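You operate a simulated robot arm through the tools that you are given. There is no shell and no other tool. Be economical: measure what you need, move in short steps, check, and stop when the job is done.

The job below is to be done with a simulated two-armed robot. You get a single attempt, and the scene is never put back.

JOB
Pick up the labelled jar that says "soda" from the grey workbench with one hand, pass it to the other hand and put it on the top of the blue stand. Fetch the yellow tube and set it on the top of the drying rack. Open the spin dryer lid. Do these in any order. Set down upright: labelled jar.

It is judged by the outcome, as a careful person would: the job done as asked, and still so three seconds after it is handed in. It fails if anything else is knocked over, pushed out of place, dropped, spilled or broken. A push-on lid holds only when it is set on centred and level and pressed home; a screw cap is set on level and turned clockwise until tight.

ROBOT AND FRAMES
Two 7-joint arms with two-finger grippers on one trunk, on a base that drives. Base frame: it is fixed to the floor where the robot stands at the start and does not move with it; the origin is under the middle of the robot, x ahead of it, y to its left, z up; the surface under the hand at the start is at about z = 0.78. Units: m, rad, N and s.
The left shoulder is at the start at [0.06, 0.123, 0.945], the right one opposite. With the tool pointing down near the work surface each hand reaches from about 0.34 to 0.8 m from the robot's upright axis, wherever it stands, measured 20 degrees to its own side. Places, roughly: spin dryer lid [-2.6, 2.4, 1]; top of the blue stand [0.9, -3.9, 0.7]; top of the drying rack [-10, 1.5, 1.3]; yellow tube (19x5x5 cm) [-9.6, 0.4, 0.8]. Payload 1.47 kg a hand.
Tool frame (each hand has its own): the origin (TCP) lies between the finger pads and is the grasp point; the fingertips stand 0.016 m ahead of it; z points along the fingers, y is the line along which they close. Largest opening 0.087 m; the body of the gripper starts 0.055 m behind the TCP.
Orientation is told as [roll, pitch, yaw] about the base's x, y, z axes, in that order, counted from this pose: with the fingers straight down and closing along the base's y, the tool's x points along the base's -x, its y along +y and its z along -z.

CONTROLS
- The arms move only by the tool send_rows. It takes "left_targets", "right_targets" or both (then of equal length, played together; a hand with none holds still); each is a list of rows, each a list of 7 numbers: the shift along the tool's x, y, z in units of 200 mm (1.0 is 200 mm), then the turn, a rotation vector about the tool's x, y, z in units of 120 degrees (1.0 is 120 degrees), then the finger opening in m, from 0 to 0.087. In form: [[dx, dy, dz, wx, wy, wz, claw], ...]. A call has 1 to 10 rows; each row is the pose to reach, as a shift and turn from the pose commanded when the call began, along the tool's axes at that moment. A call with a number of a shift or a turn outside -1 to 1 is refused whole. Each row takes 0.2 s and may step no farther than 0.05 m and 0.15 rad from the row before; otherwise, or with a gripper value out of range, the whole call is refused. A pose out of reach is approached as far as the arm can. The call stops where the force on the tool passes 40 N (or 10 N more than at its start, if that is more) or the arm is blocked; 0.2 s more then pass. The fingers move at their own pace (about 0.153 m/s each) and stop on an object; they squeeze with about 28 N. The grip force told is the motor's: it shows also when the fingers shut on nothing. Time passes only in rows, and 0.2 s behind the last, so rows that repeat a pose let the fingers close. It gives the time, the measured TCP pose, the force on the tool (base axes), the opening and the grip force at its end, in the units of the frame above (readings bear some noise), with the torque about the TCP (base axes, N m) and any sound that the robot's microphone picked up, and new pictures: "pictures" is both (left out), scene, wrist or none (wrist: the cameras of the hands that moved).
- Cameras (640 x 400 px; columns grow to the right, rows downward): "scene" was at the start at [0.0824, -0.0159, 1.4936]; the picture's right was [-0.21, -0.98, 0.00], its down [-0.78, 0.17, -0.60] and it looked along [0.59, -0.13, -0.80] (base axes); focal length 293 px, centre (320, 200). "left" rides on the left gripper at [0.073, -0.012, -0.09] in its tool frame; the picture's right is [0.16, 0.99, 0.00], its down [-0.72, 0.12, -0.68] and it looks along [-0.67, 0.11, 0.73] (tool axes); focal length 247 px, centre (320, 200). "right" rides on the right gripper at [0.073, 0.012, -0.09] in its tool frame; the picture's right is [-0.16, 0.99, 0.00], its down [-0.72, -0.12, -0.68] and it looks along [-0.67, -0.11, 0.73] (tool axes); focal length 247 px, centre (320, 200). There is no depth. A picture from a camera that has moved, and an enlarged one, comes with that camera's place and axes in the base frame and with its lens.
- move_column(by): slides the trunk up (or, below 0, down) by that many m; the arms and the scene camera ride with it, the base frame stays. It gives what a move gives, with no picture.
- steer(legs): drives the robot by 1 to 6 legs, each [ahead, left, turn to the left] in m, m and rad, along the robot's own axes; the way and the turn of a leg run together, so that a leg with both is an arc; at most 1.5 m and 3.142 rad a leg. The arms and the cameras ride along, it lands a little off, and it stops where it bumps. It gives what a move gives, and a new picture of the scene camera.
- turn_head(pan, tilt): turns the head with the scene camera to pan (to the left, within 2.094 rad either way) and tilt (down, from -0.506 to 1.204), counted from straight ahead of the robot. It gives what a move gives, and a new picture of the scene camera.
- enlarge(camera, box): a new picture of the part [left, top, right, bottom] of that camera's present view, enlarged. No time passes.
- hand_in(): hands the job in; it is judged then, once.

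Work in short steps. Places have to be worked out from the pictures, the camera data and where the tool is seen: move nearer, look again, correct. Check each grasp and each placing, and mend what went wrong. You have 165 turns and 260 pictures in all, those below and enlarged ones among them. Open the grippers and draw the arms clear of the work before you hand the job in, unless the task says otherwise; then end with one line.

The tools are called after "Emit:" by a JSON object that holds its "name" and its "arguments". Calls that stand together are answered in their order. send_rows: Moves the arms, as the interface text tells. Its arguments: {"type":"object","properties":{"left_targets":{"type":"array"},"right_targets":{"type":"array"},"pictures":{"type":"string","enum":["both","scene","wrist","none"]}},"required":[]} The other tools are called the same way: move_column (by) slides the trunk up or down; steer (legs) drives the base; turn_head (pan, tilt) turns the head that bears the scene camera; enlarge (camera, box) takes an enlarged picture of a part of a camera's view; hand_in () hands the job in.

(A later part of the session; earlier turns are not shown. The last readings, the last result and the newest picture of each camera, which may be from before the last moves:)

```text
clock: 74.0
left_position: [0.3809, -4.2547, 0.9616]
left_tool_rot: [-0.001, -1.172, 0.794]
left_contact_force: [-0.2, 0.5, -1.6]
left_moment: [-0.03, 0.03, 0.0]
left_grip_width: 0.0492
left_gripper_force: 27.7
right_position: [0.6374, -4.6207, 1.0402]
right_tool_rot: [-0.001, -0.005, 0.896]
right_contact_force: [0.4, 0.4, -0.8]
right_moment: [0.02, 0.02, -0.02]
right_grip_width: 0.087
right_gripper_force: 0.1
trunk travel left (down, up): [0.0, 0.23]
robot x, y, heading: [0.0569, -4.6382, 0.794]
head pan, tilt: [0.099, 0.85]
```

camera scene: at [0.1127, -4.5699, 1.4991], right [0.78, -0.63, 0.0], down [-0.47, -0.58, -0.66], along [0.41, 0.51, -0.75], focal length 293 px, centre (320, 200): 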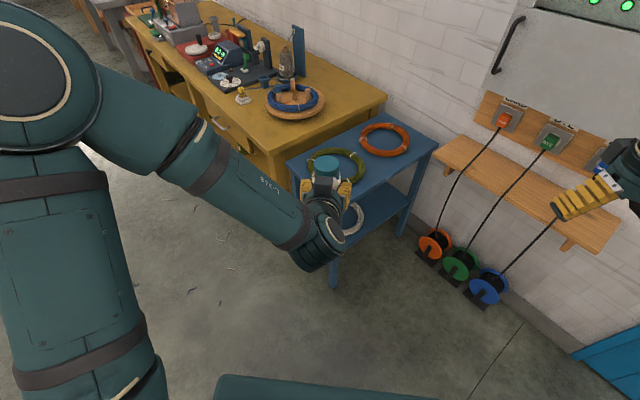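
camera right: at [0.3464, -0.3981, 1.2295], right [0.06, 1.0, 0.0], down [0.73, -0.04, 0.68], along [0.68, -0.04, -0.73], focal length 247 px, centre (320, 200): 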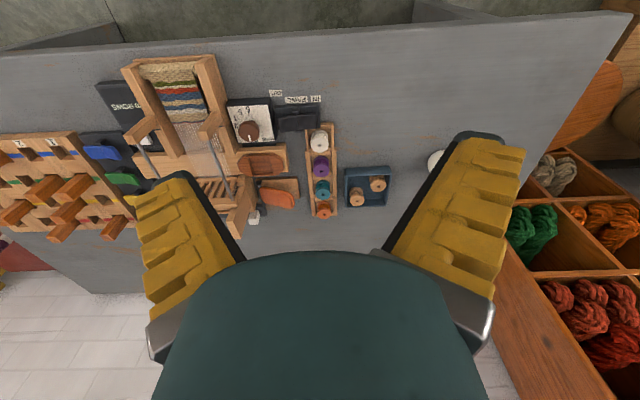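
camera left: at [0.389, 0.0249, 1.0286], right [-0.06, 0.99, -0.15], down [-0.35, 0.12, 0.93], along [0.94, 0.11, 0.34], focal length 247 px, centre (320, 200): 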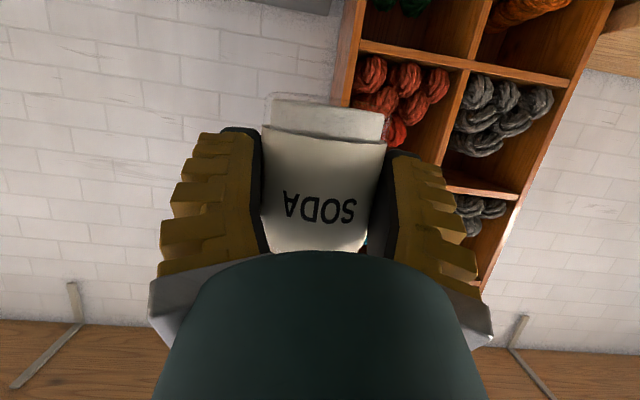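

I lower the hand vertically, still well short of the stand, so the corner comes into view.

Emit:
{"name": "send_rows", "arguments": {"left_targets": [[0.18, 0, 0.078, 0, 0, 0, 0.04], [0.37, 0, 0.156, 0, 0, 0, 0.04], [0.55, 0, 0.233, 0, 0, 0, 0.04], [0.737, 0, 0.311, 0, 0, 0, 0.04]]}}

```text
clock: 75.0
left_position: [0.3817, -4.2554, 0.801]
left_tool_rot: [-0.002, -1.173, 0.796]
left_contact_force: [0.8, 0.3, -2.1]
left_moment: [-0.03, 0.01, -0.01]
left_grip_width: 0.0491
left_gripper_force: 28.1
right_position: [0.6376, -4.6198, 1.0395]
right_tool_rot: [-0.001, -0.006, 0.897]
right_contact_force: [-0.3, 0.2, 0.1]
right_moment: [-0.03, 0.02, 0.01]
right_grip_width: 0.0873
right_gripper_force: 0.1
trunk travel left (down, up): [0.0, 0.23]
robot x, y, heading: [0.056, -4.6316, 0.791]
head pan, tilt: [0.099, 0.85]
camera scene: at [0.1129, -4.5695, 1.3989], right [0.78, -0.63, 0.0], down [-0.47, -0.59, -0.66], along [0.41, 0.51, -0.75], focal length 293 px, centre (320, 200)
camera left: at [0.3125, -4.3422, 0.7681], right [-0.75, 0.65, -0.15], down [-0.33, -0.17, 0.93], along [0.58, 0.74, 0.34], focal length 247 px, centre (320, 200)
```

scene: 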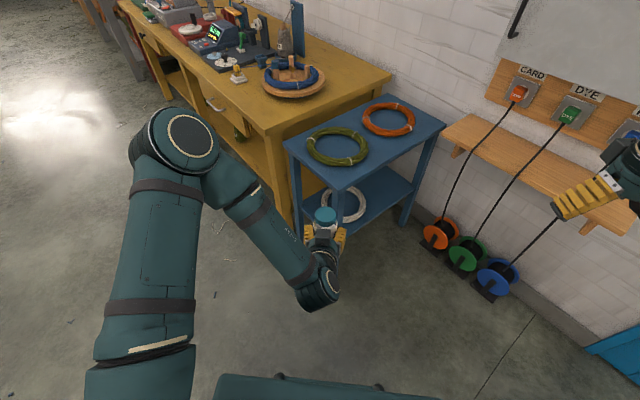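
left: 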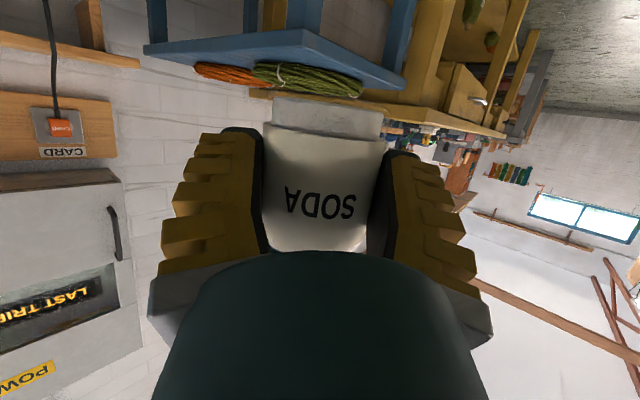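

Now the corner is visible; I enlarge it to measure.

Emit:
{"name": "enlarge", "arguments": {"camera": "scene", "box": [270, 90, 450, 240]}}

```text
2.67 times, centred on (360, 165) of scene
camera zoom: at [0.1129, -4.5695, 1.3989], right [0.78, -0.63, 0.0], down [-0.47, -0.59, -0.66], along [0.41, 0.51, -0.75], focal length 781 px, centre (213, 293)
```

zoom: 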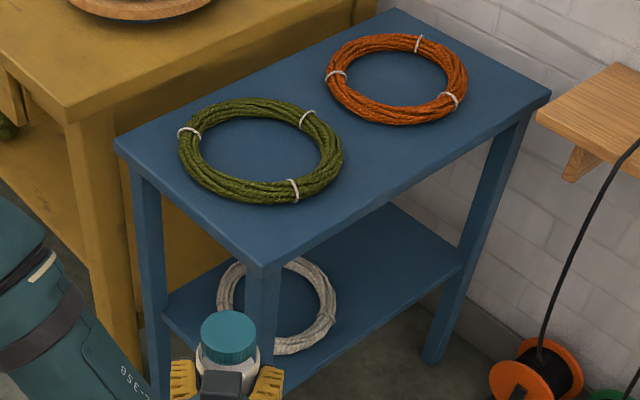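

The corner is at about [0.574, -4.093]; I aim for the jar axis at [0.613, -4.054]. I drive forward 0.18 m first, keeping the jar above and short of the stand.

Emit:
{"name": "steer", "arguments": {"legs": [[0.18, -0.022, 0]]}}

Emit:
{"name": "enlarge", "arguments": {"camera": "scene", "box": [240, 90, 440, 240]}}

```text
clock: 76.5
left_position: [0.5233, -4.1428, 0.8018]
left_tool_rot: [0.0, -1.172, 0.792]
left_contact_force: [0.3, 0.2, -2.0]
left_moment: [-0.04, 0.01, 0.03]
left_grip_width: 0.0491
left_gripper_force: 27.9
right_position: [0.7796, -4.5082, 1.0401]
right_tool_rot: [0.0, -0.004, 0.896]
right_contact_force: [-0.2, 0.2, -0.3]
right_moment: [-0.03, 0.05, 0.0]
right_grip_width: 0.087
right_gripper_force: 0.2
trunk travel left (down, up): [0.0, 0.23]
robot x, y, heading: [0.1967, -4.5251, 0.793]
head pan, tilt: [0.099, 0.85]
camera scene: at [0.2551, -4.457, 1.3989], right [0.78, -0.63, 0.0], down [-0.47, -0.59, -0.66], along [0.41, 0.51, -0.75], focal length 293 px, centre (320, 200)
```

scene: 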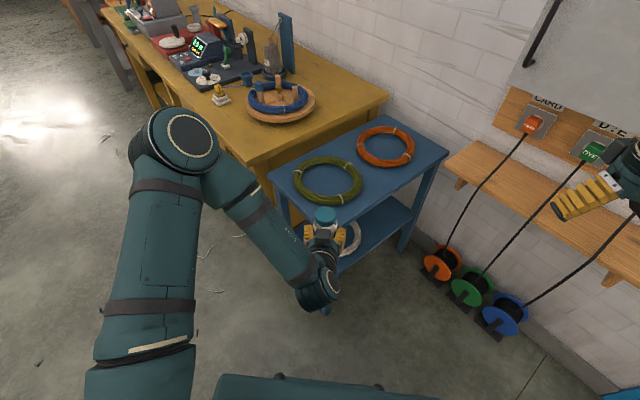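

```text
2.67 times, centred on (340, 165) of scene
camera zoom: at [0.2551, -4.457, 1.3989], right [0.78, -0.63, 0.0], down [-0.47, -0.59, -0.66], along [0.41, 0.51, -0.75], focal length 781 px, centre (267, 293)
```

zoom: 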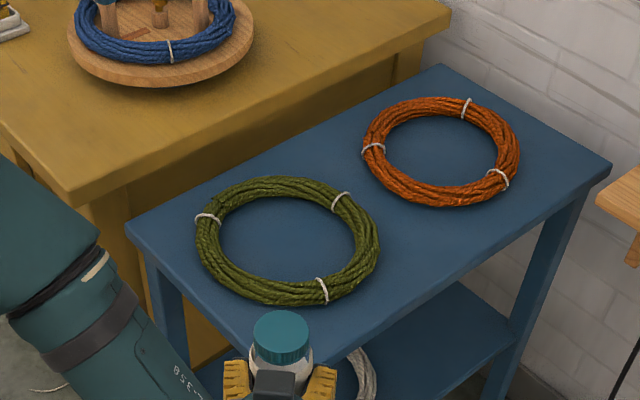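

Geometry is consistent (top at z ≈ 0.70). I extend the hand forward over the corner, then check.

Emit:
{"name": "send_rows", "arguments": {"left_targets": [[-0.057, 0, 0.134, 0, 0, 0, 0.04], [-0.113, 0, 0.269, 0, 0, 0, 0.04], [-0.17, 0, 0.403, 0, 0, 0, 0.04], [-0.227, -0.005, 0.538, 0, 0, 0, 0.04]]}}

Emit:
{"name": "enlarge", "arguments": {"camera": "scene", "box": [240, 90, 440, 240]}}

```text
clock: 77.5
left_position: [0.6067, -4.0594, 0.7994]
left_tool_rot: [0.001, -1.173, 0.792]
left_contact_force: [-0.9, -0.1, -2.2]
left_moment: [-0.01, 0.04, 0.01]
left_grip_width: 0.0491
left_gripper_force: 28.3
right_position: [0.7787, -4.5077, 1.039]
right_tool_rot: [-0.001, -0.005, 0.898]
right_contact_force: [-0.5, 0.7, -0.7]
right_moment: [0.04, -0.05, -0.01]
right_grip_width: 0.0869
right_gripper_force: 0.1
trunk travel left (down, up): [0.0, 0.23]
robot x, y, heading: [0.1964, -4.5241, 0.792]
head pan, tilt: [0.099, 0.85]
camera scene: at [0.2544, -4.4574, 1.399], right [0.78, -0.63, 0.0], down [-0.47, -0.59, -0.66], along [0.41, 0.51, -0.75], focal length 293 px, centre (320, 200)
camera left: at [0.5373, -4.1471, 0.7674], right [-0.75, 0.65, -0.15], down [-0.33, -0.17, 0.93], along [0.58, 0.74, 0.33], focal length 247 px, centre (320, 200)
```

scene: 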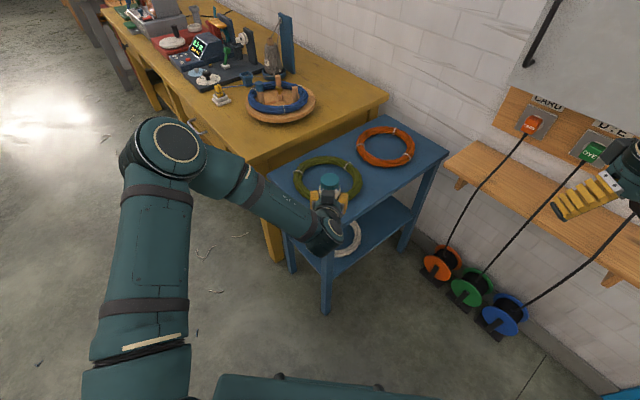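
left: 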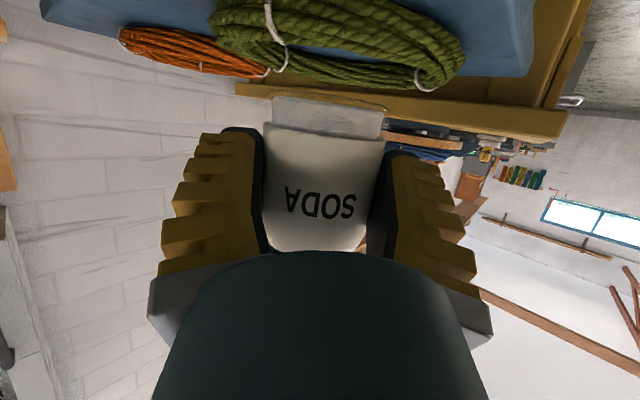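

```text
2.67 times, centred on (340, 165) of scene
camera zoom: at [0.2544, -4.4574, 1.399], right [0.78, -0.63, 0.0], down [-0.47, -0.59, -0.66], along [0.41, 0.51, -0.75], focal length 781 px, centre (267, 293)
```

zoom: 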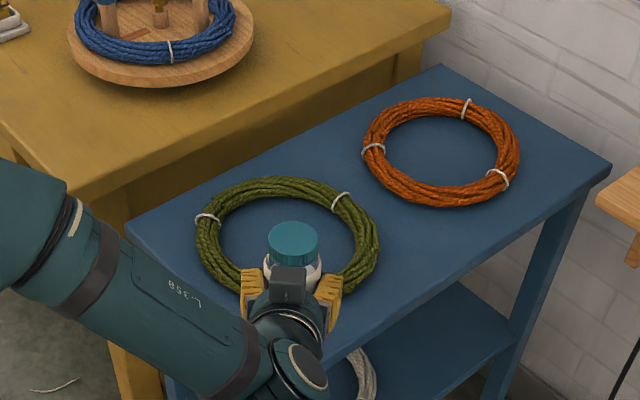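

The jar is over the intended spot. I lower it to about 1 cm above.

Emit:
{"name": "send_rows", "arguments": {"left_targets": [[0.1, 0, 0.042, 0, 0, 0, 0.04], [0.2, 0, 0.084, 0, 0, 0, 0.04], [0.253, 0, 0.107, 0, 0, 0, 0.04]]}}

```text
clock: 78.3
left_position: [0.6056, -4.0593, 0.7461]
left_tool_rot: [-0.002, -1.173, 0.795]
left_contact_force: [1.1, -0.8, -2.4]
left_moment: [-0.04, 0.01, -0.03]
left_grip_width: 0.049
left_gripper_force: 28.1
right_position: [0.7786, -4.5086, 1.0394]
right_tool_rot: [-0.001, -0.006, 0.897]
right_contact_force: [1.2, -0.6, -0.3]
right_moment: [-0.01, -0.02, -0.01]
right_grip_width: 0.087
right_gripper_force: 0.2
trunk travel left (down, up): [0.0, 0.23]
robot x, y, heading: [0.1978, -4.5267, 0.79]
head pan, tilt: [0.099, 0.85]
camera scene: at [0.2543, -4.4576, 1.399], right [0.78, -0.63, 0.0], down [-0.47, -0.59, -0.66], along [0.41, 0.51, -0.75], focal length 293 px, centre (320, 200)
camera left: at [0.5366, -4.1482, 0.7134], right [-0.75, 0.65, -0.15], down [-0.33, -0.17, 0.93], along [0.58, 0.74, 0.33], focal length 247 px, centre (320, 200)
```

scene: 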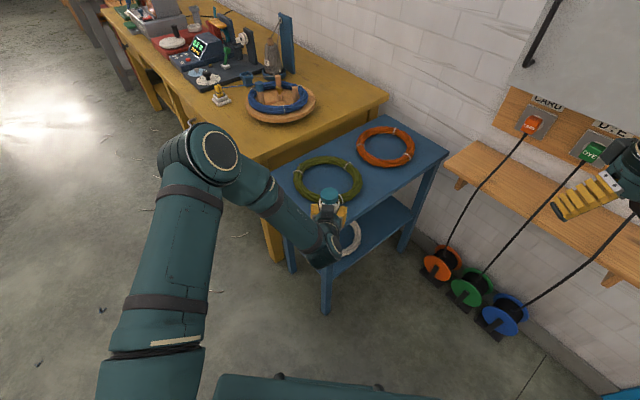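
left: 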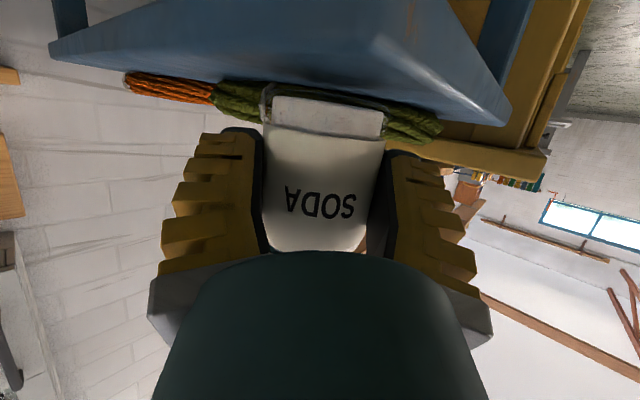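

Nearly touching. I lower in small steps, watching the force.

Emit:
{"name": "send_rows", "arguments": {"left_targets": [[0.018, 0, 0.008, 0, 0, 0, 0.04], [0.032, 0, 0.0136, 0, 0, 0, 0.04], [0.032, 0, 0.0136, 0, 0, 0, 0.04]], "pictures": "wrist"}}

```text
clock: 79.1
left_position: [0.6066, -4.0601, 0.74]
left_tool_rot: [0.0, -1.173, 0.793]
left_contact_force: [-0.6, -0.5, -2.2]
left_moment: [-0.05, 0.02, -0.02]
left_grip_width: 0.0489
left_gripper_force: 27.5
right_position: [0.7797, -4.5082, 1.0405]
right_tool_rot: [0.0, -0.005, 0.896]
right_contact_force: [-0.6, 0.1, 0.3]
right_moment: [0.02, 0.01, -0.01]
right_grip_width: 0.087
right_gripper_force: 0.0
trunk travel left (down, up): [0.0, 0.23]
robot x, y, heading: [0.1985, -4.5274, 0.793]
head pan, tilt: [0.099, 0.85]
camera left: at [0.5364, -4.1477, 0.7066], right [-0.75, 0.65, -0.15], down [-0.33, -0.17, 0.93], along [0.58, 0.74, 0.33], focal length 247 px, centre (320, 200)
```

left: 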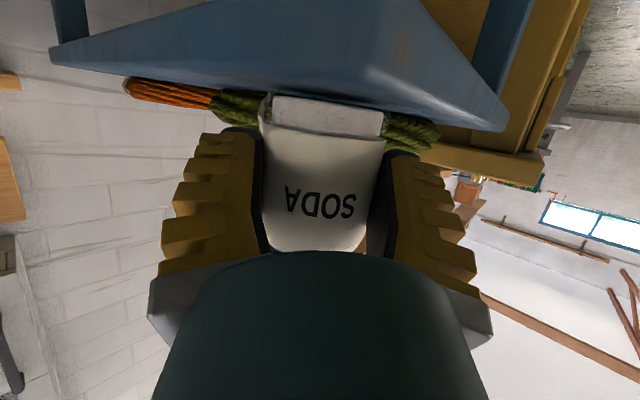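

Emit:
{"name": "send_rows", "arguments": {"left_targets": [[0.01, 0, 0.004, 0, 0, 0, 0.04], [0.02, 0, 0.008, 0, 0, 0, 0.04]], "pictures": "none"}}

```text
clock: 79.7
left_position: [0.6069, -4.0591, 0.738]
left_tool_rot: [-0.003, -1.18, 0.796]
left_contact_force: [-2.6, -1.4, 16.1]
left_moment: [0.13, -0.11, 0.07]
left_grip_width: 0.0502
left_gripper_force: 27.8
right_position: [0.7775, -4.5085, 1.0406]
right_tool_rot: [0.001, -0.007, 0.898]
right_contact_force: [-0.2, 0.6, -0.1]
right_moment: [0.03, 0.0, 0.02]
right_grip_width: 0.087
right_gripper_force: 0.0
trunk travel left (down, up): [0.0, 0.23]
robot x, y, heading: [0.1989, -4.5254, 0.794]
head pan, tilt: [0.099, 0.85]
```

The jar touches down (16 N). I open the fingers and draw back along the tool axis.

Emit:
{"name": "send_rows", "arguments": {"left_targets": [[0, 0, 0, 0, 0, 0, 0.055], [0, 0, 0, 0, 0, 0, 0.075], [0, 0, 0, 0, 0, 0, 0.08], [0, 0, -0.1, 0, 0, 0, 0.08], [0, 0, -0.25, 0, 0, 0, 0.08], [0, 0, -0.45, 0, 0, 0, 0.08], [0, 0, -0.65, 0, 0, 0, 0.08]]}}

Emit:
{"name": "enlarge", "arguments": {"camera": "scene", "box": [240, 90, 440, 240]}}

```text
clock: 81.3
left_position: [0.5235, -4.1454, 0.788]
left_tool_rot: [0.002, -1.173, 0.793]
left_contact_force: [-0.3, -0.3, 0.1]
left_moment: [-0.03, 0.02, 0.0]
left_grip_width: 0.0818
left_gripper_force: 1.4
right_position: [0.7792, -4.5076, 1.0411]
right_tool_rot: [-0.001, -0.005, 0.899]
right_contact_force: [0.2, 0.7, 0.1]
right_moment: [-0.04, -0.01, 0.01]
right_grip_width: 0.0869
right_gripper_force: 0.0
trunk travel left (down, up): [0.0, 0.23]
robot x, y, heading: [0.198, -4.5243, 0.795]
head pan, tilt: [0.099, 0.85]
camera scene: at [0.2539, -4.4579, 1.3991], right [0.78, -0.63, 0.0], down [-0.47, -0.58, -0.66], along [0.41, 0.51, -0.75], focal length 293 px, centre (320, 200)
camera left: at [0.4527, -4.2326, 0.7538], right [-0.75, 0.65, -0.15], down [-0.33, -0.17, 0.93], along [0.58, 0.74, 0.34], focal length 247 px, centre (320, 200)
```

scene: 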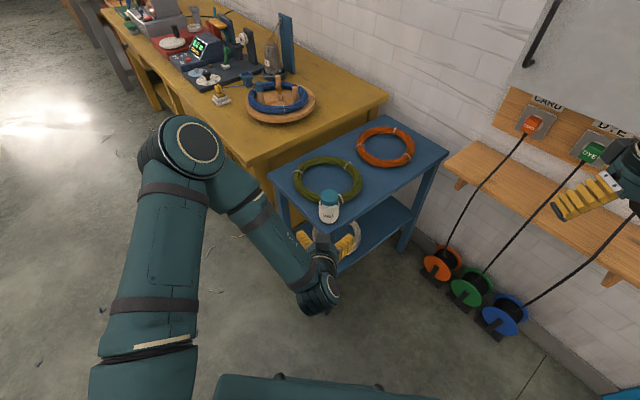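
left: 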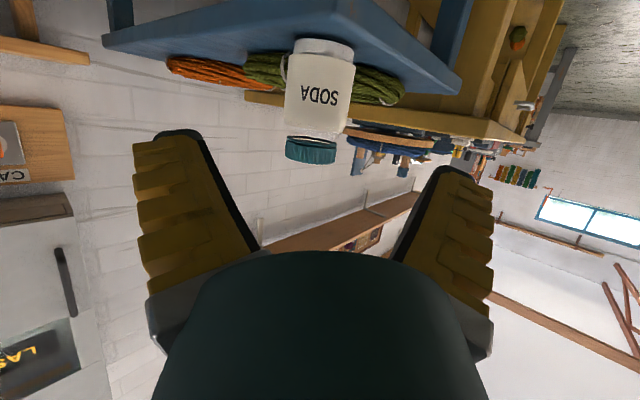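

```text
2.67 times, centred on (340, 165) of scene
camera zoom: at [0.2539, -4.4579, 1.3991], right [0.78, -0.63, 0.0], down [-0.47, -0.58, -0.66], along [0.41, 0.51, -0.75], focal length 781 px, centre (267, 293)
```

zoom: 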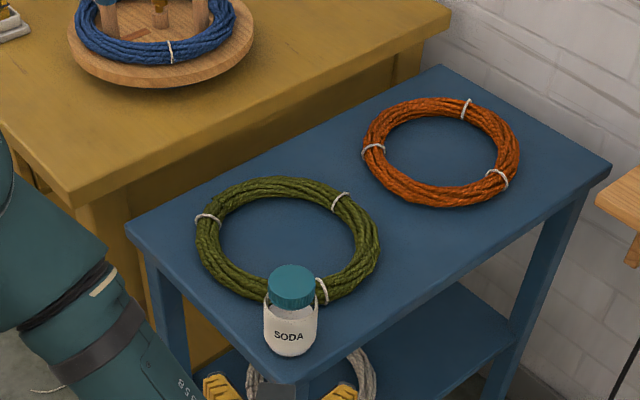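

The jar stands upright, clear of the coil. I back away, then bring the left arm up and back to pointing down for travel.

Emit:
{"name": "steer", "arguments": {"legs": [[-0.35, 0, 0]]}}

Emit:
{"name": "move_column", "arguments": {"by": 0.12}}

Emit:
{"name": "send_rows", "arguments": {"left_targets": [[-0.1, 0.06, -0.02, 0, 0.07, 0, 0.087], [-0.2, 0.12, -0.04, 0, 0.14, 0, 0.087], [-0.3, 0.18, -0.06, 0, 0.21, 0, 0.087], [-0.4, 0.24, -0.08, 0, 0.28, 0, 0.087], [-0.5, 0.3, -0.12, 0, 0.35, 0, 0.087], [-0.6, 0.36, -0.18, 0, 0.42, 0, 0.087], [-0.65, 0.42, -0.24, 0, 0.49, 0, 0.087], [-0.65, 0.5, -0.28, 0, 0.56, 0, 0.087]], "pictures": "scene"}}

```text
clock: 83.5
left_position: [0.2783, -4.3943, 0.7872]
left_tool_rot: [0.001, -1.174, 0.793]
left_contact_force: [0.5, -0.1, 0.0]
left_moment: [-0.02, -0.02, -0.04]
left_grip_width: 0.0814
left_gripper_force: 1.2
right_position: [0.5331, -4.7584, 1.0399]
right_tool_rot: [0.001, -0.003, 0.897]
right_contact_force: [0.2, -0.3, 0.6]
right_moment: [0.01, -0.05, -0.01]
right_grip_width: 0.087
right_gripper_force: 0.0
trunk travel left (down, up): [0.0, 0.23]
robot x, y, heading: [-0.0472, -4.7774, 0.791]
head pan, tilt: [0.099, 0.85]
camera scene: at [0.0081, -4.7074, 1.3991], right [0.78, -0.63, 0.0], down [-0.47, -0.58, -0.66], along [0.41, 0.51, -0.75], focal length 293 px, centre (320, 200)
```

scene: 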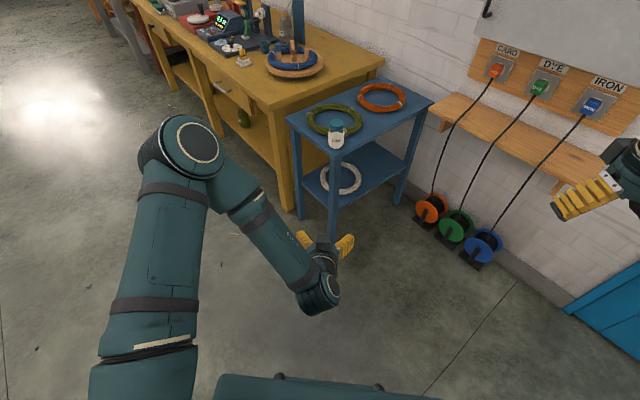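

```text
clock: 85.0
left_position: [0.2776, -4.3948, 0.9055]
left_tool_rot: [-0.002, -1.173, 0.792]
left_contact_force: [0.1, -0.8, 0.2]
left_moment: [0.0, -0.04, 0.01]
left_grip_width: 0.0818
left_gripper_force: 1.7
right_position: [0.5339, -4.7567, 1.16]
right_tool_rot: [0.0, -0.006, 0.898]
right_contact_force: [0.5, 0.3, 0.5]
right_moment: [0.0, -0.01, 0.02]
right_grip_width: 0.0871
right_gripper_force: 0.0
trunk travel left (down, up): [-0.12, 0.11]
robot x, y, heading: [-0.049, -4.7753, 0.794]
head pan, tilt: [0.099, 0.85]
```

```text
clock: 86.8
left_position: [0.2052, -4.3255, 1.0478]
left_tool_rot: [-0.001, 0.002, 0.79]
left_contact_force: [-0.6, -0.6, -0.7]
left_moment: [-0.02, 0.02, -0.02]
left_grip_width: 0.0871
left_gripper_force: 0.1
right_position: [0.5328, -4.7574, 1.1614]
right_tool_rot: [-0.001, -0.006, 0.897]
right_contact_force: [-1.0, 0.8, 0.1]
right_moment: [-0.02, -0.01, -0.04]
right_grip_width: 0.087
right_gripper_force: 0.1
trunk travel left (down, up): [-0.12, 0.11]
robot x, y, heading: [-0.0483, -4.7762, 0.795]
head pan, tilt: [0.099, 0.85]
camera scene: at [0.0086, -4.7065, 1.519], right [0.78, -0.63, 0.0], down [-0.47, -0.58, -0.66], along [0.41, 0.51, -0.75], focal length 293 px, centre (320, 200)
```

scene: 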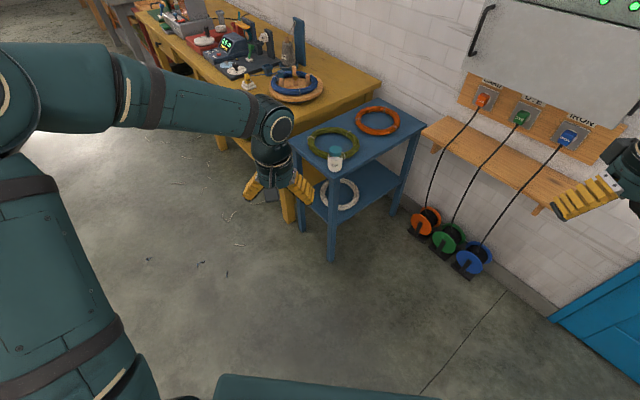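

Next the spin dryer. I turn to face +y and drive diagonally across the open floor, then look around.

Emit:
{"name": "steer", "arguments": {"legs": [[0, 0, 0.776], [1.2, 0.8, 0], [1.2, 0.8, 0]]}}

Emit:
{"name": "turn_head", "arguments": {"pan": 0.2, "tilt": 0.2}}

```text
clock: 103.4
left_position: [-1.7947, -1.8887, 1.0472]
left_tool_rot: [0.0, -0.001, 1.57]
left_contact_force: [-0.7, 0.8, 0.5]
left_moment: [0.0, -0.03, -0.02]
left_grip_width: 0.0868
left_gripper_force: 0.1
right_position: [-1.2577, -1.9676, 1.1605]
right_tool_rot: [0.002, -0.004, 1.674]
right_contact_force: [0.0, 0.1, 0.3]
right_moment: [0.02, 0.01, 0.05]
right_grip_width: 0.0867
right_gripper_force: 0.1
trunk travel left (down, up): [-0.12, 0.11]
robot x, y, heading: [-1.6616, -2.3886, 1.57]
head pan, tilt: [0.099, 0.85]
camera scene: at [-1.6682, -2.2991, 1.519], right [1.0, 0.1, 0.0], down [0.07, -0.75, -0.66], along [-0.06, 0.66, -0.75], focal length 293 px, centre (320, 200)
```

scene: 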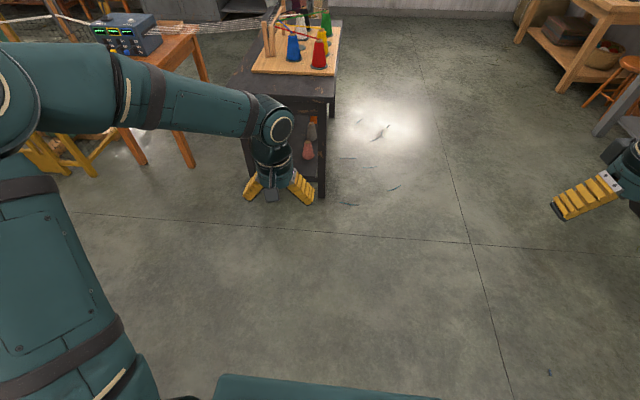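

```text
clock: 104.4
left_position: [-1.796, -1.8895, 1.0484]
left_tool_rot: [0.0, 0.001, 1.57]
left_contact_force: [-0.4, -0.4, -0.7]
left_moment: [0.05, -0.01, -0.01]
left_grip_width: 0.0868
left_gripper_force: 0.0
right_position: [-1.2583, -1.9675, 1.1613]
right_tool_rot: [-0.001, -0.006, 1.674]
right_contact_force: [-0.4, -0.1, -0.3]
right_moment: [-0.01, -0.01, 0.01]
right_grip_width: 0.0868
right_gripper_force: 0.1
trunk travel left (down, up): [-0.12, 0.11]
robot x, y, heading: [-1.6611, -2.384, 1.572]
head pan, tilt: [0.201, 0.201]
camera scene: at [-1.6789, -2.2858, 1.5766], right [0.98, 0.2, 0.0], down [0.04, -0.2, -0.98], along [-0.19, 0.96, -0.2], focal length 293 px, centre (320, 200)
```

scene: 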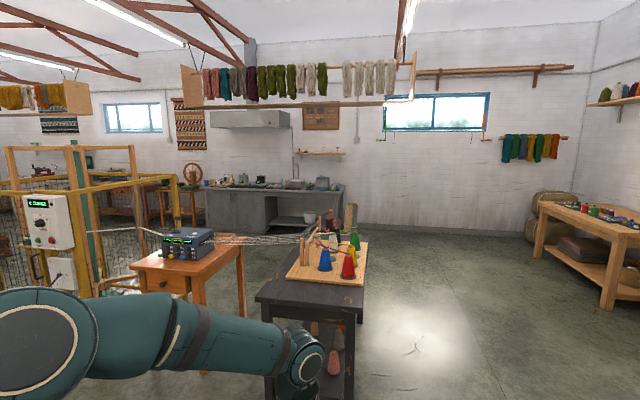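

The black cone table and warping set are ahead; the spin dryer counter stands beyond on the far wall. I go around the right side of the black table, then forward and left to the counter.

Emit:
{"name": "steer", "arguments": {"legs": [[0, -0.8, 0], [1.4, 0, 0], [1.4, 0, 0], [0.7, 0, 0], [0, 1.4, 0]]}}

Emit:
{"name": "turn_head", "arguments": {"pan": 0.25, "tilt": 0.45}}

```text
clock: 140.5
left_position: [-2.3691, 1.6264, 1.049]
left_tool_rot: [-0.001, 0.0, 1.572]
left_contact_force: [-0.1, -0.5, 1.0]
left_moment: [0.0, -0.01, 0.0]
left_grip_width: 0.0873
left_gripper_force: 0.1
right_position: [-1.8324, 1.5507, 1.16]
right_tool_rot: [-0.001, -0.008, 1.677]
right_contact_force: [0.2, -0.4, -0.7]
right_moment: [0.02, 0.01, 0.02]
right_grip_width: 0.0869
right_gripper_force: 0.0
trunk travel left (down, up): [-0.12, 0.11]
robot x, y, heading: [-2.2335, 1.13, 1.576]
head pan, tilt: [0.201, 0.201]
camera scene: at [-2.2518, 1.2309, 1.5767], right [0.98, 0.2, 0.0], down [0.04, -0.2, -0.98], along [-0.2, 0.96, -0.2], focal length 293 px, centre (320, 200)
```

scene: 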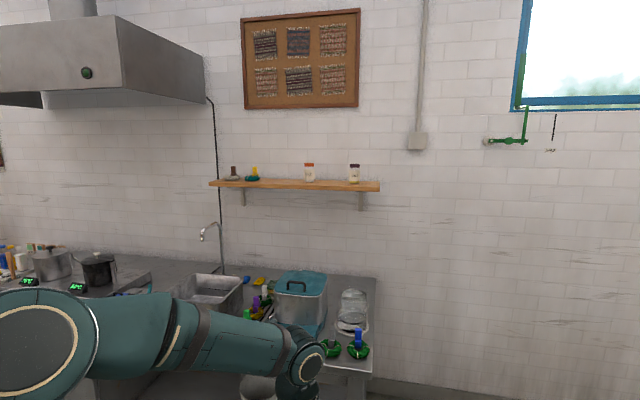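

```text
clock: 141.3
left_position: [-2.37, 1.6273, 1.0482]
left_tool_rot: [0.002, 0.0, 1.572]
left_contact_force: [0.2, -0.1, 0.2]
left_moment: [0.0, 0.01, -0.01]
left_grip_width: 0.0869
left_gripper_force: 0.1
right_position: [-1.8336, 1.5498, 1.1601]
right_tool_rot: [0.001, -0.006, 1.678]
right_contact_force: [-0.5, -1.0, 0.8]
right_moment: [-0.02, 0.02, -0.02]
right_grip_width: 0.0872
right_gripper_force: 0.0
trunk travel left (down, up): [-0.12, 0.11]
robot x, y, heading: [-2.233, 1.1285, 1.575]
head pan, tilt: [0.25, 0.45]
camera scene: at [-2.2558, 1.2286, 1.5535], right [0.97, 0.25, 0.0], down [0.11, -0.42, -0.9], along [-0.22, 0.87, -0.43], focal length 293 px, centre (320, 200)
```

scene: 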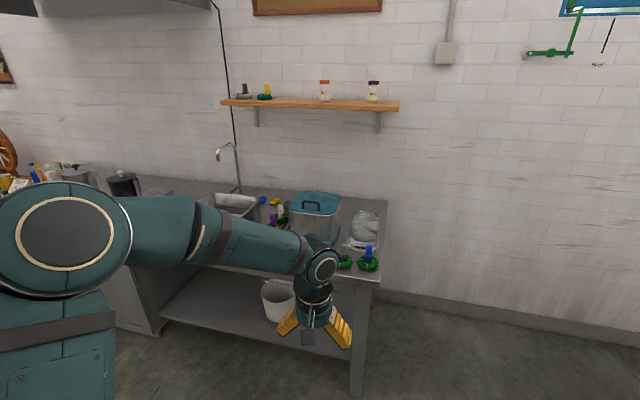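

Emit:
{"name": "enlarge", "arguments": {"camera": "scene", "box": [240, 170, 400, 280]}}

```text
3.64 times, centred on (320, 225) of scene
camera zoom: at [-2.2558, 1.2286, 1.5535], right [0.97, 0.25, 0.0], down [0.11, -0.42, -0.9], along [-0.22, 0.87, -0.43], focal length 1065 px, centre (320, 109)
```

zoom: 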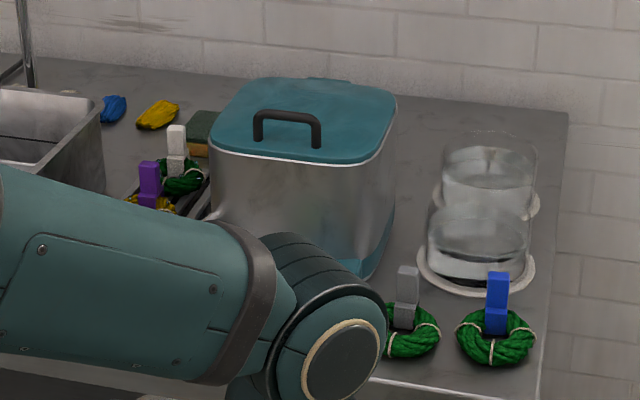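

The teal-lidded box is the spin dryer: hinge at the wall side, bar handle near the front edge. I'll grip the bar from the front with a horizontal hand closing vertically and swing it up and back. First I turn the left hand to point forward.

Emit:
{"name": "send_rows", "arguments": {"left_targets": [[-0.03, 0, 0, 0, -0.07, 0, 0.087], [-0.06, 0, 0, 0, -0.14, 0, 0.087], [-0.09, 0, 0, 0, -0.21, 0, 0.087], [-0.12, 0, 0, 0, -0.28, 0, 0.087], [-0.15, 0, -0.02, 0, -0.35, 0, 0.087], [-0.18, 0, -0.04, 0, -0.42, 0, 0.087], [-0.21, 0, -0.06, 0, -0.49, 0, 0.087], [-0.24, 0, -0.08, 0, -0.56, 0, 0.087], [-0.25, 0, -0.1, 0, -0.63, 0, 0.087], [-0.25, 0, -0.1, 0, -0.7, 0, 0.087]], "pictures": "none"}}

Emit:
{"name": "send_rows", "arguments": {"left_targets": [[0, 0, 0, 0, 0, -0.07, 0.06], [0, 0, 0, 0, 0, -0.14, 0.06], [0, 0, 0, 0, 0, -0.21, 0.06], [0, 0, 0, 0, 0, -0.28, 0.06], [0, 0, 0, 0, 0, -0.35, 0.06], [0, 0, 0, 0, 0, -0.42, 0.06], [0, 0, 0, 0, 0, -0.49, 0.06], [0, 0, 0, 0, 0, -0.56, 0.06], [0, 0, 0, 0, 0, -0.63, 0.06], [0, 0, 0, 0, 0, -0.7, 0.06]]}}

```text
clock: 143.5
left_position: [-2.3692, 1.6759, 1.0686]
left_tool_rot: [0.001, -1.323, 1.573]
left_contact_force: [0.0, -0.3, -0.1]
left_moment: [0.0, 0.01, -0.01]
left_grip_width: 0.0868
left_gripper_force: 0.1
left hand out of reach, approached as far as the arm can: row 10
right_position: [-1.8312, 1.5487, 1.1611]
right_tool_rot: [0.0, -0.007, 1.677]
right_contact_force: [-0.4, -0.2, 0.1]
right_moment: [0.02, 0.04, -0.01]
right_grip_width: 0.0869
right_gripper_force: 0.1
trunk travel left (down, up): [-0.12, 0.11]
robot x, y, heading: [-2.2291, 1.1317, 1.574]
head pan, tilt: [0.25, 0.45]
```

```text
clock: 145.7
left_position: [-2.371, 1.678, 1.077]
left_tool_rot: [-1.311, -0.099, 3.119]
left_contact_force: [-0.2, -0.4, 0.4]
left_moment: [0.03, 0.01, -0.03]
left_grip_width: 0.0647
left_gripper_force: 2.9
left hand out of reach, approached as far as the arm can: row 9, 10
right_position: [-1.8318, 1.5514, 1.1592]
right_tool_rot: [-0.002, -0.006, 1.678]
right_contact_force: [-0.7, -0.5, 0.3]
right_moment: [-0.02, -0.01, -0.03]
right_grip_width: 0.0869
right_gripper_force: 0.0
trunk travel left (down, up): [-0.12, 0.11]
robot x, y, heading: [-2.2327, 1.1313, 1.571]
head pan, tilt: [0.25, 0.45]
camera scene: at [-2.2562, 1.2289, 1.5534], right [0.97, 0.25, 0.0], down [0.11, -0.42, -0.9], along [-0.22, 0.87, -0.44], focal length 293 px, centre (320, 200)
camera left: at [-2.2975, 1.5918, 1.1036], right [0.06, -0.26, -0.97], down [-0.73, -0.67, 0.13], along [-0.68, 0.7, -0.22], focal length 247 px, centre (320, 200)
```

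scene: 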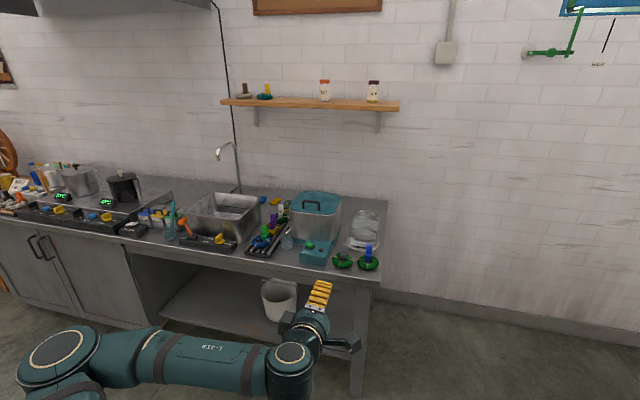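
left: 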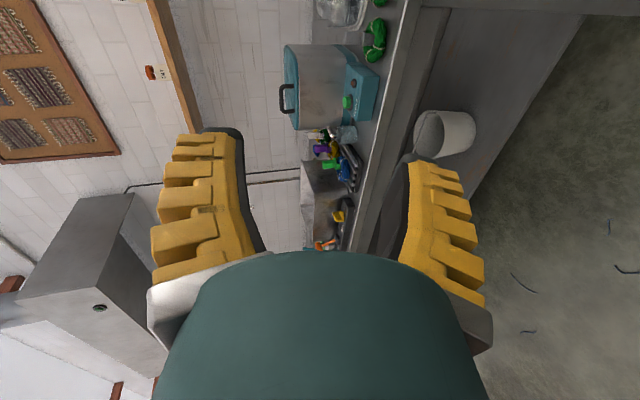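

Emit:
{"name": "enlarge", "arguments": {"camera": "scene", "box": [250, 180, 390, 280]}}

Emit:
{"name": "enlarge", "arguments": {"camera": "left", "box": [250, 20, 400, 170]}}

```text
4.00 times, centred on (320, 230) of scene
camera zoom: at [-2.2562, 1.2289, 1.5534], right [0.97, 0.25, 0.0], down [0.11, -0.42, -0.9], along [-0.22, 0.87, -0.44], focal length 1172 px, centre (320, 80)
```

zoom: 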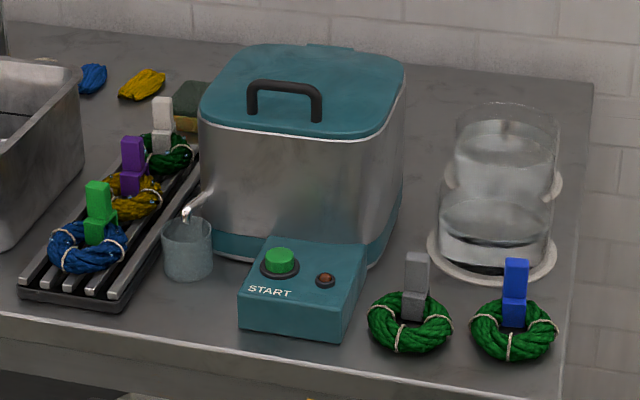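

```text
2.67 times, centred on (325, 95) of left
camera zoom: at [-2.2975, 1.5918, 1.1036], right [0.06, -0.26, -0.97], down [-0.73, -0.67, 0.13], along [-0.68, 0.7, -0.22], focal length 659 px, centre (307, 480)
```

zoom: 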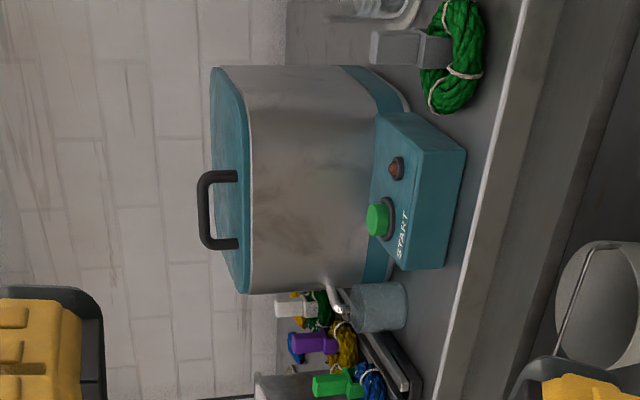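

Triangulated: handle bar centre ≈ [-2.5505, 2.250, 1.024], lid surface ≈ 0.99. I drive closer so the handle is in easy reach of the left arm.

Emit:
{"name": "steer", "arguments": {"legs": [[0.42, 0.2, 0]]}}

Emit:
{"name": "send_rows", "arguments": {"left_targets": [[0, 0, 0.0, 0.03, 0, 0, 0.03], [0, 0, 0.05, 0.06, 0, 0, 0.03], [0, 0, 0.05, 0.08, 0, 0, 0.028]]}}

```text
clock: 148.5
left_position: [-2.5717, 2.0962, 1.0778]
left_tool_rot: [-1.31, -0.1, 3.114]
left_contact_force: [1.1, 0.1, -0.5]
left_moment: [0.01, 0.02, -0.02]
left_grip_width: 0.0646
left_gripper_force: 3.4
right_position: [-2.0336, 1.9707, 1.1609]
right_tool_rot: [0.001, -0.006, 1.677]
right_contact_force: [-1.4, 1.2, -0.4]
right_moment: [-0.01, -0.01, -0.03]
right_grip_width: 0.0871
right_gripper_force: 0.0
trunk travel left (down, up): [-0.12, 0.11]
robot x, y, heading: [-2.4327, 1.5494, 1.572]
head pan, tilt: [0.25, 0.45]
camera scene: at [-2.4567, 1.6486, 1.5534], right [0.97, 0.25, 0.0], down [0.11, -0.42, -0.9], along [-0.22, 0.87, -0.44], focal length 293 px, centre (320, 200)
```

scene: 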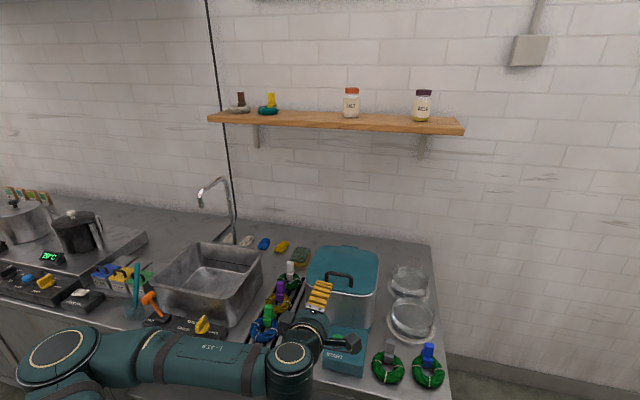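

```text
clock: 149.3
left_position: [-2.5742, 2.1009, 1.1361]
left_tool_rot: [-1.432, -0.103, 3.115]
left_contact_force: [-0.4, -0.7, 0.0]
left_moment: [0.0, -0.02, -0.01]
left_grip_width: 0.034
left_gripper_force: 5.1
left hand out of reach, approached as far as the arm can: row 1, 2, 3
right_position: [-2.0328, 1.969, 1.1606]
right_tool_rot: [0.002, -0.006, 1.677]
right_contact_force: [0.0, -0.6, -0.3]
right_moment: [0.01, 0.01, -0.02]
right_grip_width: 0.0871
right_gripper_force: 0.0
trunk travel left (down, up): [-0.12, 0.11]
robot x, y, heading: [-2.4352, 1.5486, 1.57]
head pan, tilt: [0.25, 0.45]
camera scene: at [-2.4564, 1.6479, 1.5535], right [0.97, 0.25, 0.0], down [0.11, -0.42, -0.9], along [-0.22, 0.87, -0.44], focal length 293 px, centre (320, 200)
camera left: at [-2.5021, 2.0117, 1.152], right [0.05, -0.14, -0.99], down [-0.74, -0.67, 0.05], along [-0.67, 0.73, -0.14], focal length 247 px, centre (320, 200)
```

scene: 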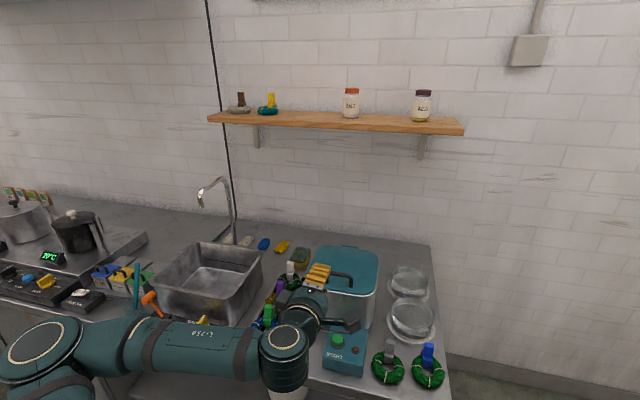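
left: 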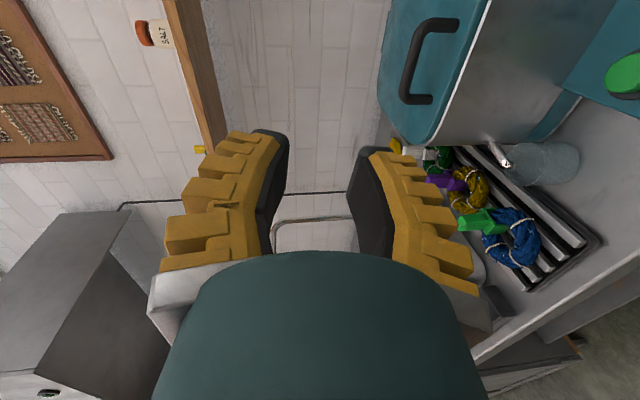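

The arm was too folded there; extending toward the handle should free it. I move to a pre-grasp point just in front of the bar, fix the roll, and check.

Emit:
{"name": "send_rows", "arguments": {"left_targets": [[0.04, 0.1, 0.15, 0, 0, -0.02, 0.03], [0.08, 0.2, 0.28, 0, 0, -0.04, 0.03], [0.12, 0.3, 0.36, 0, 0, -0.05, 0.03], [0.15, 0.36, 0.4, 0, 0, -0.05, 0.03]]}}

```text
clock: 150.3
left_position: [-2.5652, 2.1707, 1.1396]
left_tool_rot: [-1.422, -0.001, 3.117]
left_contact_force: [0.1, 0.3, 0.0]
left_moment: [0.0, 0.01, 0.03]
left_grip_width: 0.0361
left_gripper_force: 3.7
left hand out of reach, approached as far as the arm can: row 1, 2, 3, 4
right_position: [-2.0331, 1.9697, 1.1606]
right_tool_rot: [0.0, -0.004, 1.677]
right_contact_force: [-0.3, -0.6, -0.8]
right_moment: [0.0, -0.01, 0.03]
right_grip_width: 0.0871
right_gripper_force: 0.1
trunk travel left (down, up): [-0.12, 0.11]
robot x, y, heading: [-2.4317, 1.5456, 1.566]
head pan, tilt: [0.25, 0.45]
camera scene: at [-2.4565, 1.6475, 1.5535], right [0.97, 0.25, 0.0], down [0.11, -0.42, -0.9], along [-0.22, 0.87, -0.43], focal length 293 px, centre (320, 200)
camera left: at [-2.4949, 2.0813, 1.1637], right [0.15, -0.15, -0.98], down [-0.74, -0.67, -0.01], along [-0.65, 0.73, -0.21], focal length 247 px, centre (320, 200)
```

scene: 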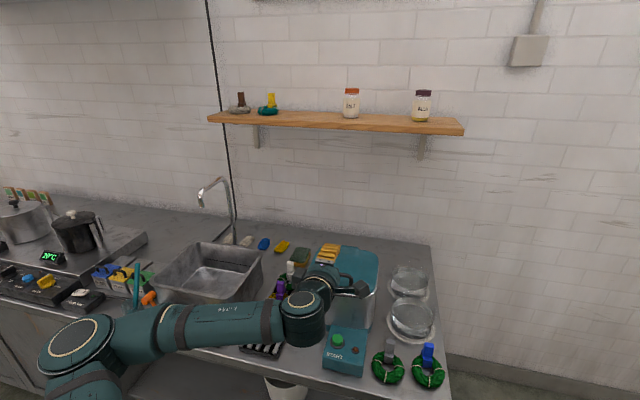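
left: 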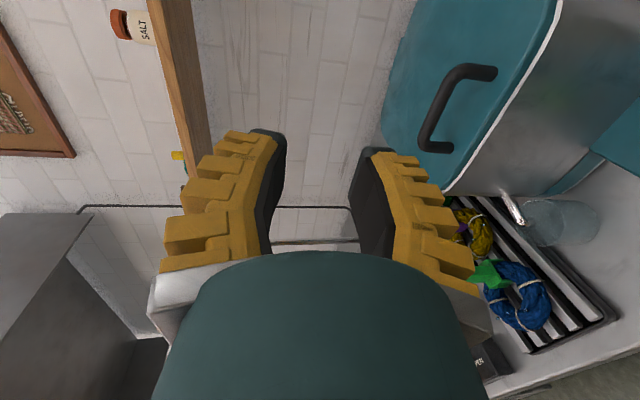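

The roll is right but the arm resists going lower at this orientation, so I lower the trunk instead to bring the fingers to bar height.

Emit:
{"name": "move_column", "arguments": {"by": -0.11}}

Emit:
{"name": "enlarge", "arguments": {"camera": "left", "box": [240, 0, 560, 240]}}

```text
clock: 151.7
left_position: [-2.5661, 2.1701, 1.0306]
left_tool_rot: [-1.424, -0.001, 3.117]
left_contact_force: [-0.2, 0.4, 0.8]
left_moment: [0.02, 0.01, 0.01]
left_grip_width: 0.0364
left_gripper_force: 4.6
right_position: [-2.0323, 1.9706, 1.0506]
right_tool_rot: [0.0, -0.007, 1.677]
right_contact_force: [-0.4, 0.0, 0.1]
right_moment: [0.02, 0.02, 0.0]
right_grip_width: 0.0871
right_gripper_force: 0.0
trunk travel left (down, up): [-0.01, 0.22]
robot x, y, heading: [-2.4339, 1.5468, 1.574]
head pan, tilt: [0.25, 0.45]
```

```text
1.67 times, centred on (400, 120) of left
camera zoom: at [-2.4949, 2.0813, 1.0539], right [0.15, -0.15, -0.98], down [-0.74, -0.67, -0.01], along [-0.65, 0.73, -0.21], focal length 412 px, centre (187, 333)
```

zoom: 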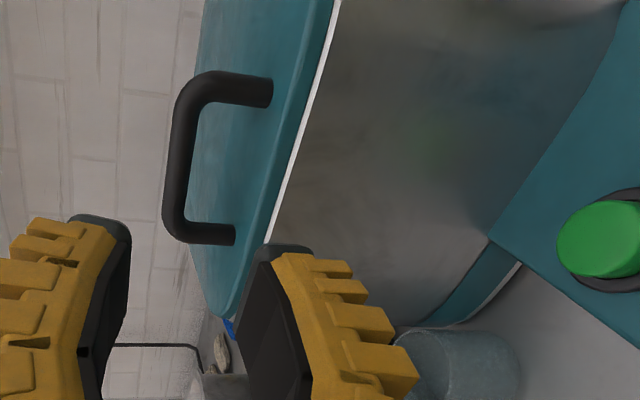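

I shift a little to centre on the bar and move in part way, narrowing the fingers to about 30 mm.

Emit:
{"name": "send_rows", "arguments": {"left_targets": [[0.03, 0, 0.05, 0, 0, 0, 0.024], [0.065, 0, 0.15, 0, 0, 0, 0.024]], "pictures": "wrist"}}

```text
clock: 152.3
left_position: [-2.5522, 2.1995, 1.0272]
left_tool_rot: [-1.413, -0.001, 3.115]
left_contact_force: [-0.4, -0.4, -1.0]
left_moment: [-0.01, 0.03, -0.01]
left_grip_width: 0.0305
left_gripper_force: 4.8
right_position: [-2.032, 1.9709, 1.0498]
right_tool_rot: [0.001, -0.005, 1.677]
right_contact_force: [0.3, -0.4, 0.9]
right_moment: [-0.01, 0.0, 0.03]
right_grip_width: 0.087
right_gripper_force: 0.0
trunk travel left (down, up): [-0.01, 0.22]
robot x, y, heading: [-2.4366, 1.5484, 1.569]
head pan, tilt: [0.25, 0.45]
camera left: at [-2.4813, 2.1108, 1.0513], right [0.15, -0.16, -0.98], down [-0.74, -0.67, -0.01], along [-0.65, 0.72, -0.22], focal length 247 px, centre (320, 200)
```

left: 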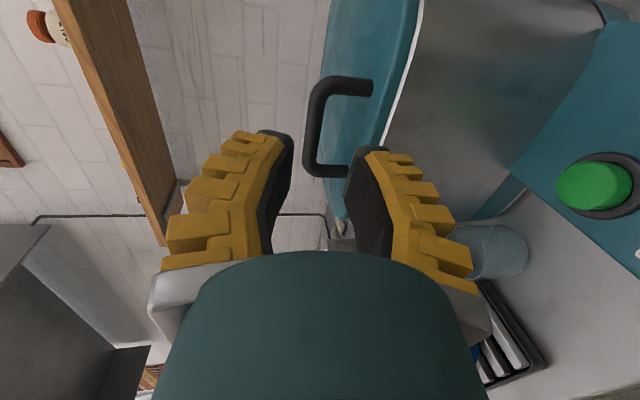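

Bar lines up between the fingertips. I go in 5 cm.

Emit:
{"name": "send_rows", "arguments": {"left_targets": [[0.01, -0.012, 0.1, 0, 0, 0, 0.024], [0.02, -0.022, 0.2, 0, 0, 0, 0.024], [0.02, -0.025, 0.25, 0, 0, 0, 0.024]], "pictures": "wrist"}}

```text
clock: 153.1
left_position: [-2.547, 2.2502, 1.0247]
left_tool_rot: [-1.412, -0.004, 3.116]
left_contact_force: [0.2, 0.7, -0.1]
left_moment: [-0.05, -0.02, -0.01]
left_grip_width: 0.0304
left_gripper_force: 4.6
left hand out of reach, approached as far as the arm can: row 3
right_position: [-2.0328, 1.9695, 1.0504]
right_tool_rot: [-0.001, -0.005, 1.678]
right_contact_force: [0.3, 0.6, 0.4]
right_moment: [0.03, -0.01, -0.02]
right_grip_width: 0.0871
right_gripper_force: 0.1
trunk travel left (down, up): [-0.01, 0.22]
robot x, y, heading: [-2.4304, 1.5493, 1.57]
head pan, tilt: [0.25, 0.45]
camera left: at [-2.4766, 2.1613, 1.0498], right [0.15, -0.16, -0.98], down [-0.74, -0.67, 0.0], along [-0.65, 0.72, -0.22], focal length 247 px, centre (320, 200)
```

left: 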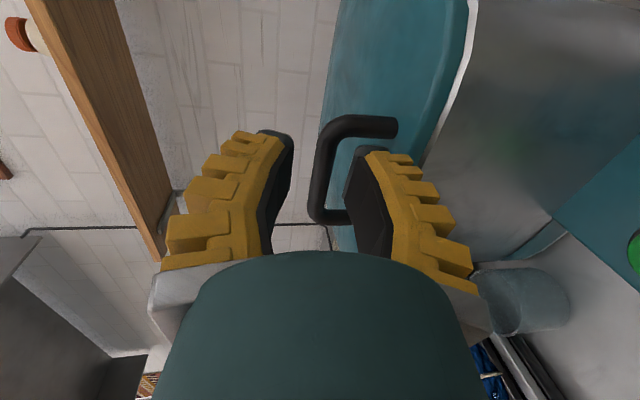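

The bar is between the fingers with one finger beneath it. I close on it.

Emit:
{"name": "send_rows", "arguments": {"left_targets": [[0, 0, 0, 0, 0, 0, 0.01], [0, 0, 0, 0, 0, 0, 0.0], [0, 0, 0, 0, 0, 0, 0.0]], "pictures": "wrist"}}

```text
clock: 153.9
left_position: [-2.5468, 2.2496, 1.0251]
left_tool_rot: [-1.412, -0.002, 3.116]
left_contact_force: [0.8, -0.8, -0.7]
left_moment: [-0.04, 0.03, -0.01]
left_grip_width: 0.0
left_gripper_force: 28.4
right_position: [-2.0319, 1.9695, 1.0511]
right_tool_rot: [0.001, -0.005, 1.677]
right_contact_force: [0.8, -0.5, 1.9]
right_moment: [0.01, -0.01, 0.05]
right_grip_width: 0.087
right_gripper_force: 0.0
trunk travel left (down, up): [-0.01, 0.22]
robot x, y, heading: [-2.4324, 1.5482, 1.573]
head pan, tilt: [0.25, 0.45]
camera left: at [-2.4766, 2.1611, 1.0499], right [0.15, -0.16, -0.98], down [-0.74, -0.67, -0.01], along [-0.65, 0.72, -0.22], focal length 247 px, centre (320, 200)
```

left: 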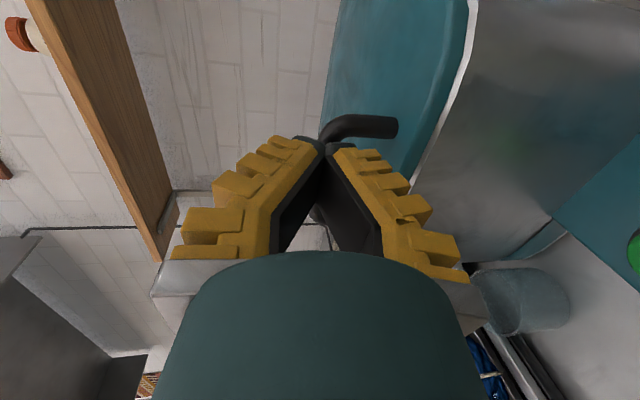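

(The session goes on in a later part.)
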